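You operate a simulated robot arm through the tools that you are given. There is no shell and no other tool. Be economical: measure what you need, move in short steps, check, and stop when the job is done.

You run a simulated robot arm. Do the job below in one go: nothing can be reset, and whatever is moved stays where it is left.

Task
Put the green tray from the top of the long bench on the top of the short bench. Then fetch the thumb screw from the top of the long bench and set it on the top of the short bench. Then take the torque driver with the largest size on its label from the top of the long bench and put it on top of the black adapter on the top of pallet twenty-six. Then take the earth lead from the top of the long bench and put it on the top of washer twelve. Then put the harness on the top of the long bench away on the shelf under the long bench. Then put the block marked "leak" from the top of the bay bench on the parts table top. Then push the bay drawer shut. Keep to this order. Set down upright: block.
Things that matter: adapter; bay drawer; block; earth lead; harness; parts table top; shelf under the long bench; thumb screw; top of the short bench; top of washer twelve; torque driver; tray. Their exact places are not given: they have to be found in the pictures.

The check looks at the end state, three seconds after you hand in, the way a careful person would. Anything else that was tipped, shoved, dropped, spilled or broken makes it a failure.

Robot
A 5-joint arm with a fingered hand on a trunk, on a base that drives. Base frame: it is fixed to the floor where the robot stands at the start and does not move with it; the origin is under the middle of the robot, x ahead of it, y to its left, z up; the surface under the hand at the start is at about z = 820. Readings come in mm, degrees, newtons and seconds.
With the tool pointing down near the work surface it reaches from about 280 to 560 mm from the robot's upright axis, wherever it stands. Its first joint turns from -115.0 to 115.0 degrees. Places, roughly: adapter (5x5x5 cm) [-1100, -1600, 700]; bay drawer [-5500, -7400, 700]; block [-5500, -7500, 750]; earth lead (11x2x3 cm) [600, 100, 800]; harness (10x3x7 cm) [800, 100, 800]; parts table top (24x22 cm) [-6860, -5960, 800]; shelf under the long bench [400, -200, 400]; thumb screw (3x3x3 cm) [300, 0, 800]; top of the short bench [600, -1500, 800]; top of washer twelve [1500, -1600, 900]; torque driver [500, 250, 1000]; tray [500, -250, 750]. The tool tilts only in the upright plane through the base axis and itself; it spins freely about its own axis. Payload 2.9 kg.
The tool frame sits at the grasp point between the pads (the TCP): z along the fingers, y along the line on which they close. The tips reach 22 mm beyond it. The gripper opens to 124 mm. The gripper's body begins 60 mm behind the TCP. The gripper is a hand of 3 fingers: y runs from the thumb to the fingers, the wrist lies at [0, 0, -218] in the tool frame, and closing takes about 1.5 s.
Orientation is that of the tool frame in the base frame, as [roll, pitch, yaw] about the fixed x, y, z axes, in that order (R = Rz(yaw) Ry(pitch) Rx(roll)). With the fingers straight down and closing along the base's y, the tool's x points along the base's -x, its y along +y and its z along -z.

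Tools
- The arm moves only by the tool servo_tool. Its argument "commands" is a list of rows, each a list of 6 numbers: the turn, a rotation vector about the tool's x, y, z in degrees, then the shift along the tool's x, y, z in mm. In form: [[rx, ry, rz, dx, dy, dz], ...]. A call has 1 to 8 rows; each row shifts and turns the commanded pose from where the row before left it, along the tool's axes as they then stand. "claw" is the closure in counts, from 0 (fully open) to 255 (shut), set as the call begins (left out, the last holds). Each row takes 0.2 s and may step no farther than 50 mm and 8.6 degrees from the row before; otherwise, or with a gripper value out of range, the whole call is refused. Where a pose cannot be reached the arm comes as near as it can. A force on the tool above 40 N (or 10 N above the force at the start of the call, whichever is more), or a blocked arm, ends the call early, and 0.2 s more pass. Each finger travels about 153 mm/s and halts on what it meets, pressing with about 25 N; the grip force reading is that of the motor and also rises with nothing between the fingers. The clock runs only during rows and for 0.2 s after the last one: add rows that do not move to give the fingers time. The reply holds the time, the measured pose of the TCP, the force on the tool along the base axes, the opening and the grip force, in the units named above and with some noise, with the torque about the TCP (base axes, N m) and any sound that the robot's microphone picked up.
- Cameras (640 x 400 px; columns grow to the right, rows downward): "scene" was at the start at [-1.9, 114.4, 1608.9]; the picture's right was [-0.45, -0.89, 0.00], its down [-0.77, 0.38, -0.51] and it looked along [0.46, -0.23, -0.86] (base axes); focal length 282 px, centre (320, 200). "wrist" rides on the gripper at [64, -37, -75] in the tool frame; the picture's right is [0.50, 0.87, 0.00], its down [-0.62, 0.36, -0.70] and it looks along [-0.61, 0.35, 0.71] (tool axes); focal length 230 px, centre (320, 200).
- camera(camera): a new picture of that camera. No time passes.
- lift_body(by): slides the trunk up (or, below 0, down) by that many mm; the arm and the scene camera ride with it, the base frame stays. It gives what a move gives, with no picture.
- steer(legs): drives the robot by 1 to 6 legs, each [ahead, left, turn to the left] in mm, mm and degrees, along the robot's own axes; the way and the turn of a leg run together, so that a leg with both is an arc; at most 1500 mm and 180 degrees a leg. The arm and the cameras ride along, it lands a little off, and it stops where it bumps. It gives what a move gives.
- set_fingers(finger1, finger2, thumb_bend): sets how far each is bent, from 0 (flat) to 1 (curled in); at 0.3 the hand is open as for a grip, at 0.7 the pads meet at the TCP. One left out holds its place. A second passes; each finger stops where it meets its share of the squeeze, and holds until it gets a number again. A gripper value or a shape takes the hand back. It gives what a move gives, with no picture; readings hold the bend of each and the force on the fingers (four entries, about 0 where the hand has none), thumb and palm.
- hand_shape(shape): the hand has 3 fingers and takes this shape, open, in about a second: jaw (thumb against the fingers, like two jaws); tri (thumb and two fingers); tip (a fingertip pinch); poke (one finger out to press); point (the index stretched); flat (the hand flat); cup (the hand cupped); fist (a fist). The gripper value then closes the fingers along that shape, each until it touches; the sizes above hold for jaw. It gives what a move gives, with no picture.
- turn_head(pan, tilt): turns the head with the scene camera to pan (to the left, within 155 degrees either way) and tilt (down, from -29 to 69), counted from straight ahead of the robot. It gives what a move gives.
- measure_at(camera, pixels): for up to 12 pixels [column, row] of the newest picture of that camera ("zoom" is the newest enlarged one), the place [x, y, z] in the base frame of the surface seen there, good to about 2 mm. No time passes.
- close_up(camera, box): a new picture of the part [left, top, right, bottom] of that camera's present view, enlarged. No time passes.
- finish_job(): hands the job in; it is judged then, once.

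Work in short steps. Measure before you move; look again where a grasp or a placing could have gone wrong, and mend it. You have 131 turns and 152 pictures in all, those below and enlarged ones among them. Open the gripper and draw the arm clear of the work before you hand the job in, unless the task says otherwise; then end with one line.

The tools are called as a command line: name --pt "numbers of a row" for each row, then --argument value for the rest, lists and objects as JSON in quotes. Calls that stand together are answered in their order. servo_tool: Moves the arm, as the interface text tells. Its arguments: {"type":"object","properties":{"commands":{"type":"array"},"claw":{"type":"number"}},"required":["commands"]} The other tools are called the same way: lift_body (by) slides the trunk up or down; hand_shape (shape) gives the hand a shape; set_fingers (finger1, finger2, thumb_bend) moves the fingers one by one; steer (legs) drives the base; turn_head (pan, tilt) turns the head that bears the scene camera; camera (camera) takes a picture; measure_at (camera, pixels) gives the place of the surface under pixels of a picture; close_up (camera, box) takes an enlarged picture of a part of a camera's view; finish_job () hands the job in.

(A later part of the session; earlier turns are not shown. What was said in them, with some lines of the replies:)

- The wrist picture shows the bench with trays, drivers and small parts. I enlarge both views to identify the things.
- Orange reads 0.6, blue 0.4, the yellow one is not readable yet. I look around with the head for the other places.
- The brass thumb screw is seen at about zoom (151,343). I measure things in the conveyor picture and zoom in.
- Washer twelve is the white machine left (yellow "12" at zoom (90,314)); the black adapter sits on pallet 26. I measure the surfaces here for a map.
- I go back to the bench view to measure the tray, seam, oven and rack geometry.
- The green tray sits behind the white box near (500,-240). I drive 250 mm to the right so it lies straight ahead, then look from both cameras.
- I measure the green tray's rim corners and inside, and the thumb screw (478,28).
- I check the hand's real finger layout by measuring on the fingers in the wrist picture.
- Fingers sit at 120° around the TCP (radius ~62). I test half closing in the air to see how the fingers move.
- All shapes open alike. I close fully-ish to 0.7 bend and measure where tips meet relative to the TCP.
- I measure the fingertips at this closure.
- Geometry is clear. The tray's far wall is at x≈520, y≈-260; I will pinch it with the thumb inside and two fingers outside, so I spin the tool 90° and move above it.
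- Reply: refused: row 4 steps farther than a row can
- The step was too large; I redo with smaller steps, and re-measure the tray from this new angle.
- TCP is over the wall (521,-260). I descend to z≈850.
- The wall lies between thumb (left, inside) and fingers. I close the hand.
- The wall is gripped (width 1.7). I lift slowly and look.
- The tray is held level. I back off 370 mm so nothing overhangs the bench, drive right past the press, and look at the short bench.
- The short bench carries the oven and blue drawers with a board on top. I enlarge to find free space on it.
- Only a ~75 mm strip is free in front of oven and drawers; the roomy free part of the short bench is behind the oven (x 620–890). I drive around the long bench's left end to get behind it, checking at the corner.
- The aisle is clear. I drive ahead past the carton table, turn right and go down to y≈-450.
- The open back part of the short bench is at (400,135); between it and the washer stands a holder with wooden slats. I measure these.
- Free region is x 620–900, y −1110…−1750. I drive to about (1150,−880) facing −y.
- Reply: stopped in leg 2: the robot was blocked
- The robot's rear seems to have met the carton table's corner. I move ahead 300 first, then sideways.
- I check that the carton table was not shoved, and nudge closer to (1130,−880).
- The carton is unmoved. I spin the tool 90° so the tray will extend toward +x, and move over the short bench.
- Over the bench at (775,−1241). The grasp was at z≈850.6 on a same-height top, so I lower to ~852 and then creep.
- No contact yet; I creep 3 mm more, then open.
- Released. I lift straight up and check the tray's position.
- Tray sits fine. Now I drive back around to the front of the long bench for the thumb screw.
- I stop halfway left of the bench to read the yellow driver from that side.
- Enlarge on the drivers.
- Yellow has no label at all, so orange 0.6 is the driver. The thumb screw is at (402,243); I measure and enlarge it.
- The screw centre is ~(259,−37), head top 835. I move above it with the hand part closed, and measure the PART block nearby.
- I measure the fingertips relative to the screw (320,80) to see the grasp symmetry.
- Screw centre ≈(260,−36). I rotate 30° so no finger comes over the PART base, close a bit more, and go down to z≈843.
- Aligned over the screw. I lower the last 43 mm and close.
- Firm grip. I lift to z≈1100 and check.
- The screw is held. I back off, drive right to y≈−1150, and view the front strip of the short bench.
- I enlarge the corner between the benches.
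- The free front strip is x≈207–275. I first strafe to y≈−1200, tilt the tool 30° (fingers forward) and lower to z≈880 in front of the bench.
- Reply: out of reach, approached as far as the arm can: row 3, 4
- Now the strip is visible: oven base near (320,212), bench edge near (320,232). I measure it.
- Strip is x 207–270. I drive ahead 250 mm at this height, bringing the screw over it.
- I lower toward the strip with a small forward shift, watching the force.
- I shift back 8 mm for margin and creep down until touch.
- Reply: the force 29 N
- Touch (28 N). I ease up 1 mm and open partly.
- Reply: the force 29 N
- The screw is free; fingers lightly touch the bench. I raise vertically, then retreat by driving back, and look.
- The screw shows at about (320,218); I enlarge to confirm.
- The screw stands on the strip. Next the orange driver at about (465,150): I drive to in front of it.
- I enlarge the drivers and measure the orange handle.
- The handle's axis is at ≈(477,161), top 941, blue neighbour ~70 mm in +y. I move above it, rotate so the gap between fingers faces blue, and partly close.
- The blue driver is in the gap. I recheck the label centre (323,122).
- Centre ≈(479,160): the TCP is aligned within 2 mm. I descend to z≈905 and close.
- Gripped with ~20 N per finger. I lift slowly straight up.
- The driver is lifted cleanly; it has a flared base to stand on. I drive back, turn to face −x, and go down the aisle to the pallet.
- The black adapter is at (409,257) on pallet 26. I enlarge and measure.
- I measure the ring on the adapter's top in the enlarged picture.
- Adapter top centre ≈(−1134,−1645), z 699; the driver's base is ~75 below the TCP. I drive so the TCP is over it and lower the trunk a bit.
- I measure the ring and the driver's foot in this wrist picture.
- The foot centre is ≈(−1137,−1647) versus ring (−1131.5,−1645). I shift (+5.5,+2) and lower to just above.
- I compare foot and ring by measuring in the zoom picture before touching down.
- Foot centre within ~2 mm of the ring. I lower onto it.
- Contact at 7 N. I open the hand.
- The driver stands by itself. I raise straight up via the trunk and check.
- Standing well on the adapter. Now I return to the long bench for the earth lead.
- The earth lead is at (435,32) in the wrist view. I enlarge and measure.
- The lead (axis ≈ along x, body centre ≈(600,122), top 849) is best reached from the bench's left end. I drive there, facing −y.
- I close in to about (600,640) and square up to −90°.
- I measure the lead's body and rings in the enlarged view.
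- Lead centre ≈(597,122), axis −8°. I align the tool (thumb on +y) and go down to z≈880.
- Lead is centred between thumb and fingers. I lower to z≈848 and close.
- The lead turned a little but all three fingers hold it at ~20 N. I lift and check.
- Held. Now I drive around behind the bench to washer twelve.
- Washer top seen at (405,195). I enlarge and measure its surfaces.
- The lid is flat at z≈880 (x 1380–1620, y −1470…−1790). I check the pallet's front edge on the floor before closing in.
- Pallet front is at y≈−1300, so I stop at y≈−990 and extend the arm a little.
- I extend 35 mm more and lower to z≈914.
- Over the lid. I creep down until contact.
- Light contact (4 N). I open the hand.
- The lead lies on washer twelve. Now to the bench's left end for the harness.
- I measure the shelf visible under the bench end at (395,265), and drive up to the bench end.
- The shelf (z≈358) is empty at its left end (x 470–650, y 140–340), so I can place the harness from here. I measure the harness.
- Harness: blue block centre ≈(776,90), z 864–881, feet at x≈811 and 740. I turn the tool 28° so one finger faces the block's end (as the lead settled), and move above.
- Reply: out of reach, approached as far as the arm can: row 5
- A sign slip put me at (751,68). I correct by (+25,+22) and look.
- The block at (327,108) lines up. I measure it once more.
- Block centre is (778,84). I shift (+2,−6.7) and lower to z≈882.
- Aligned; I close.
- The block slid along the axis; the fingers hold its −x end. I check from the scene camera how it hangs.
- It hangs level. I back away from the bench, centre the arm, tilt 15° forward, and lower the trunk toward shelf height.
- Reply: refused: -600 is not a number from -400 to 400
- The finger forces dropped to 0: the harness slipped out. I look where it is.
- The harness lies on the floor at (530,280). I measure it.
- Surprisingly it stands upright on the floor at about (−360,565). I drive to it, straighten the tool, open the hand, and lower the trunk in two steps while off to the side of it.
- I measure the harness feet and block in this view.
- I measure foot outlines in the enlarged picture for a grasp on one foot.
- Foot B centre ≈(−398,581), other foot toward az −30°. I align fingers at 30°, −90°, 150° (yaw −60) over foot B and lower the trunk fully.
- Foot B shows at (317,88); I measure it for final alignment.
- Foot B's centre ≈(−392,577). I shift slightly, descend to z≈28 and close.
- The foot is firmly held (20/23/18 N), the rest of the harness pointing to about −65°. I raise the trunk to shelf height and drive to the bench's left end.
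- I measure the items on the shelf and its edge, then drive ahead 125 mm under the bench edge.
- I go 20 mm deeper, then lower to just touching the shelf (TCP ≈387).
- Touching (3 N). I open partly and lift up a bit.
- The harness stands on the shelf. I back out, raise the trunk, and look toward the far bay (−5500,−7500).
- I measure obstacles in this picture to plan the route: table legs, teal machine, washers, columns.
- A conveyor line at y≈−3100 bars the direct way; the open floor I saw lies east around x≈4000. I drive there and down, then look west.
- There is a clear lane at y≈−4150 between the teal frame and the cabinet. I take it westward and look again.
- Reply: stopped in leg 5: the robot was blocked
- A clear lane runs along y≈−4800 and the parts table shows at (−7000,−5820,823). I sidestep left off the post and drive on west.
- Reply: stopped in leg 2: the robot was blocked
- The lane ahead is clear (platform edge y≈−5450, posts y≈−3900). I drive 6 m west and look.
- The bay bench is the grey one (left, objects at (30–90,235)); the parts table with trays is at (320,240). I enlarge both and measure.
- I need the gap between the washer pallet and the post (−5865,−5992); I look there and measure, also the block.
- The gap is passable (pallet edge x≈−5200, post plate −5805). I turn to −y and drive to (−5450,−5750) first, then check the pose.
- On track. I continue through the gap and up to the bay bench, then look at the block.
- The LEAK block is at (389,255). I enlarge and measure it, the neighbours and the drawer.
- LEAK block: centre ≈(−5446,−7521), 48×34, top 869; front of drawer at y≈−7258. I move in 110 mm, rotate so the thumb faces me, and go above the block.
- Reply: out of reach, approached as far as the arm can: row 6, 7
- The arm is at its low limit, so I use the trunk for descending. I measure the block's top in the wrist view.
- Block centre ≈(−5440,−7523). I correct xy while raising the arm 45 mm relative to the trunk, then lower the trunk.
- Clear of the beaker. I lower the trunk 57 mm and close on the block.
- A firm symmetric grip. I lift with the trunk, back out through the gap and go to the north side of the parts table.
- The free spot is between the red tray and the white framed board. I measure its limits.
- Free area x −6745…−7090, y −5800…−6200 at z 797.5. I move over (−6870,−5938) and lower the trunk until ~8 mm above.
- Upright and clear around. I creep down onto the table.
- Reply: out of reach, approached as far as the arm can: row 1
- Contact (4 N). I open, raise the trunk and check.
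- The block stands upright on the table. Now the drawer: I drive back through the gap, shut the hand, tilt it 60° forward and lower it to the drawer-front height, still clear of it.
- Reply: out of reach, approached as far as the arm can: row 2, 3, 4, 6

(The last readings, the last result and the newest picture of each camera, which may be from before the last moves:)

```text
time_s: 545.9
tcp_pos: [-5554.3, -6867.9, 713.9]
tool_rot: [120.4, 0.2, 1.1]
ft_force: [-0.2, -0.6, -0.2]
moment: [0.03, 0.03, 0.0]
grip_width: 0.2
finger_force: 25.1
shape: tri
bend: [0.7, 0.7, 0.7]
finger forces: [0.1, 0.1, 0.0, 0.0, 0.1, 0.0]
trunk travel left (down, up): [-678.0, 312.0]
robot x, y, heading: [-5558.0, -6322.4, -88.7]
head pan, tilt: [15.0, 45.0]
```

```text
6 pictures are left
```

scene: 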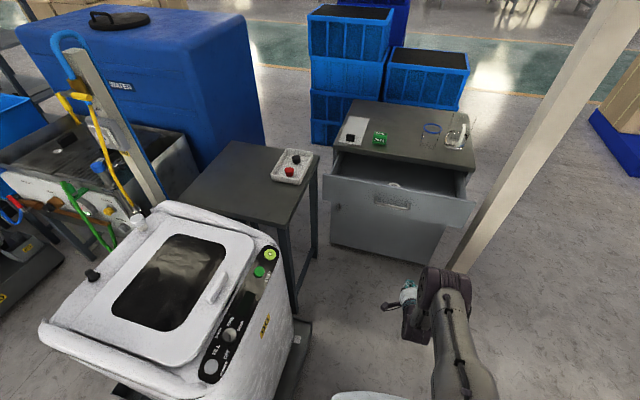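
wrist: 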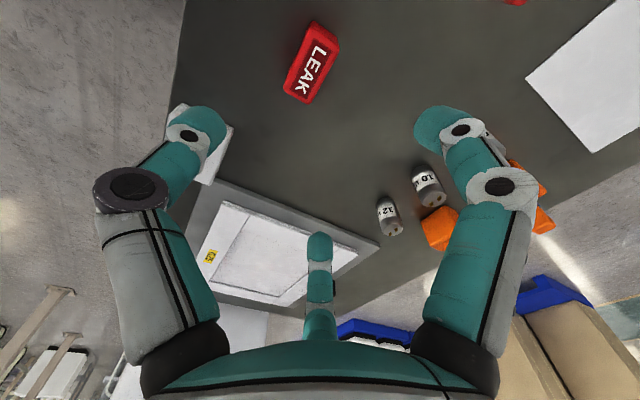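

The shut hand is at drawer height (z 713). I shift right 50 mm to miss the handle and drive ahead, pushing the drawer front most of the way.

steer --legs '[[340, -50, -1.4], [165, 0, 0]]'

turn_head --pan 20 --tilt 45

camera --camera "scene"

measure_at --camera "scene" --pixels '[[320, 250], [340, 260], [340, 240], [360, 265], [360, 290], [300, 250], [330, 275], [380, 290]]'

```text
time_s: 549.2
tcp_pos: [-5611.6, -7380.6, 713.9]
tool_rot: [120.4, 0.2, -0.3]
ft_force: [0.5, -0.4, 0.2]
moment: [0.01, 0.01, -0.02]
grip_width: 0.1
finger_force: 25.0
shape: tri
bend: [0.7, 0.7, 0.7]
finger forces: [0.0, 0.0, 0.1, 0.1, 0.0, 0.0]
trunk travel left (down, up): [-678.0, 312.0]
robot x, y, heading: [-5610.0, -6832.7, -89.9]
head pan, tilt: [15.0, 45.0]
```

```text
time_s: 549.9
tcp_pos: [-5610.5, -7379.9, 713.9]
tool_rot: [120.4, 0.2, -0.3]
ft_force: [0.1, 0.5, 0.0]
moment: [-0.01, 0.02, 0.0]
grip_width: 0.0
finger_force: 25.4
shape: tri
bend: [0.7, 0.7, 0.7]
finger forces: [0.1, 0.0, 0.0, 0.0, 0.0, 0.0]
trunk travel left (down, up): [-678.0, 312.0]
robot x, y, heading: [-5608.1, -6836.2, -89.9]
head pan, tilt: [20.0, 45.0]
```

```text
5 pictures are left
```

scene: 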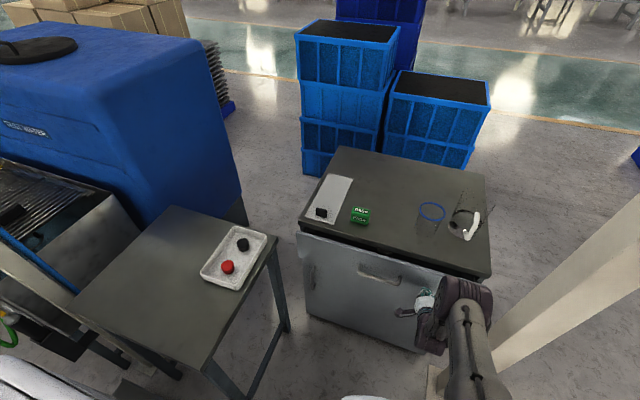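

```text
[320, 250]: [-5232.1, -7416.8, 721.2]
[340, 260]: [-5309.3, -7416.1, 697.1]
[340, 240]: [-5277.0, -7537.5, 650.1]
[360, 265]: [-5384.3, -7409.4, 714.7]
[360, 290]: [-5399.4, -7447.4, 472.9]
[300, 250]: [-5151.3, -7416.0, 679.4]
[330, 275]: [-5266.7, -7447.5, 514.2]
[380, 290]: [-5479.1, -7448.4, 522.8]
```

The drawer front is at y≈−7416, body at −7448: about 30 mm left. I push further until it stops.

steer --legs '[[25, 0, 0], [20, 0, 0]]'

camera --camera "scene"

measure_at --camera "scene" --pixels '[[320, 250], [340, 258], [335, 243], [360, 290], [400, 280], [370, 240], [310, 232]]'

```text
time_s: 551.3
tcp_pos: [-5611.0, -7420.7, 709.0]
tool_rot: [121.0, 0.3, -0.2]
ft_force: [0.1, 1.3, 0.2]
moment: [0.05, -0.03, -0.03]
grip_width: 0.0
finger_force: 24.7
shape: tri
bend: [0.7, 0.7, 0.7]
finger forces: [0.0, 0.1, 0.0, 0.0, 0.0, 0.0]
trunk travel left (down, up): [-678.0, 312.0]
robot x, y, heading: [-5612.7, -6882.6, -89.8]
head pan, tilt: [20.0, 45.0]
stopped in leg 2: the force on the tool passed its limit at 53 N (the readings are from after the stop); the commanded pose is now the measured one
```

```text
4 pictures are left
```

scene: 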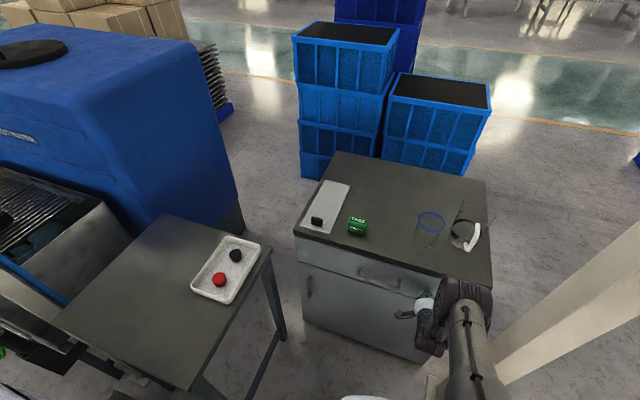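

```text
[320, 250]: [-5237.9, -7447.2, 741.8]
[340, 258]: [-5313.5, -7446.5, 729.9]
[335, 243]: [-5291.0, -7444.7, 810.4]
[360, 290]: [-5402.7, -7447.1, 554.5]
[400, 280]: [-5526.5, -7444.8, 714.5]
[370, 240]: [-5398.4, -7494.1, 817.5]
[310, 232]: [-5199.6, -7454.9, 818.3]
```

The drawer front is flush with the body (y −7447) and the push ended at a hard stop. I back away, open the hand and take a last look.

steer --legs '[[-350, 0, 0]]'

servo_tool --pt "0 0 0 0 0 0" --pt "0 0 0 0 0 0" --pt "0 0 0 0 0 0" --pt "0 0 0 0 0 0" --claw 0

camera --camera "scene"

```text
time_s: 553.5
tcp_pos: [-5612.9, -7069.5, 709.7]
tool_rot: [121.1, 0.3, -0.3]
ft_force: [-0.4, -0.1, 0.4]
moment: [-0.03, -0.01, 0.0]
grip_width: 0.2
finger_force: 25.1
shape: tri
bend: [0.7, 0.7, 0.7]
finger forces: [0.1, 0.0, 0.0, 0.0, 0.0, 0.0]
trunk travel left (down, up): [-678.0, 312.0]
robot x, y, heading: [-5609.3, -6527.9, -89.8]
head pan, tilt: [20.0, 45.0]
```

```text
time_s: 554.5
tcp_pos: [-5611.6, -7070.5, 709.5]
tool_rot: [121.1, 0.2, -0.4]
ft_force: [0.6, -0.7, 0.2]
moment: [-0.01, -0.02, -0.01]
grip_width: 123.9
finger_force: 0.0
shape: tri
bend: [0.3, 0.3, 0.3]
finger forces: [0.0, 0.0, 0.1, 0.0, 0.0, 0.1]
trunk travel left (down, up): [-678.0, 312.0]
robot x, y, heading: [-5612.1, -6529.2, -89.8]
head pan, tilt: [20.0, 45.0]
```

```text
3 pictures are left
```

scene: 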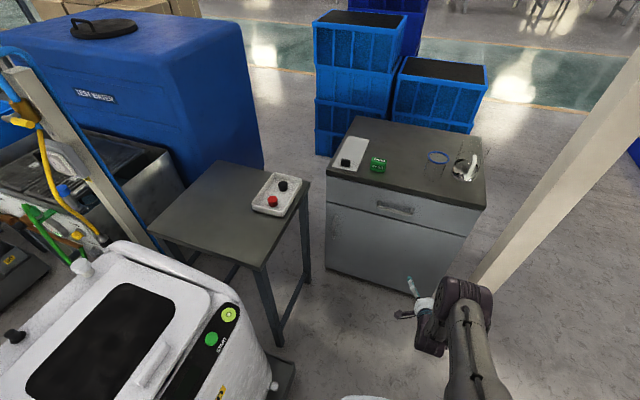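

The drawer stays shut, the hand is open and clear of everything. I hand in.

finish_job

```text
The job is handed in.
```

All seven steps were done in order and handed in, but the harness slipped out of the hand onto the floor on the way. It landed standing, and I picked it up and set it on the shelf under the long bench.
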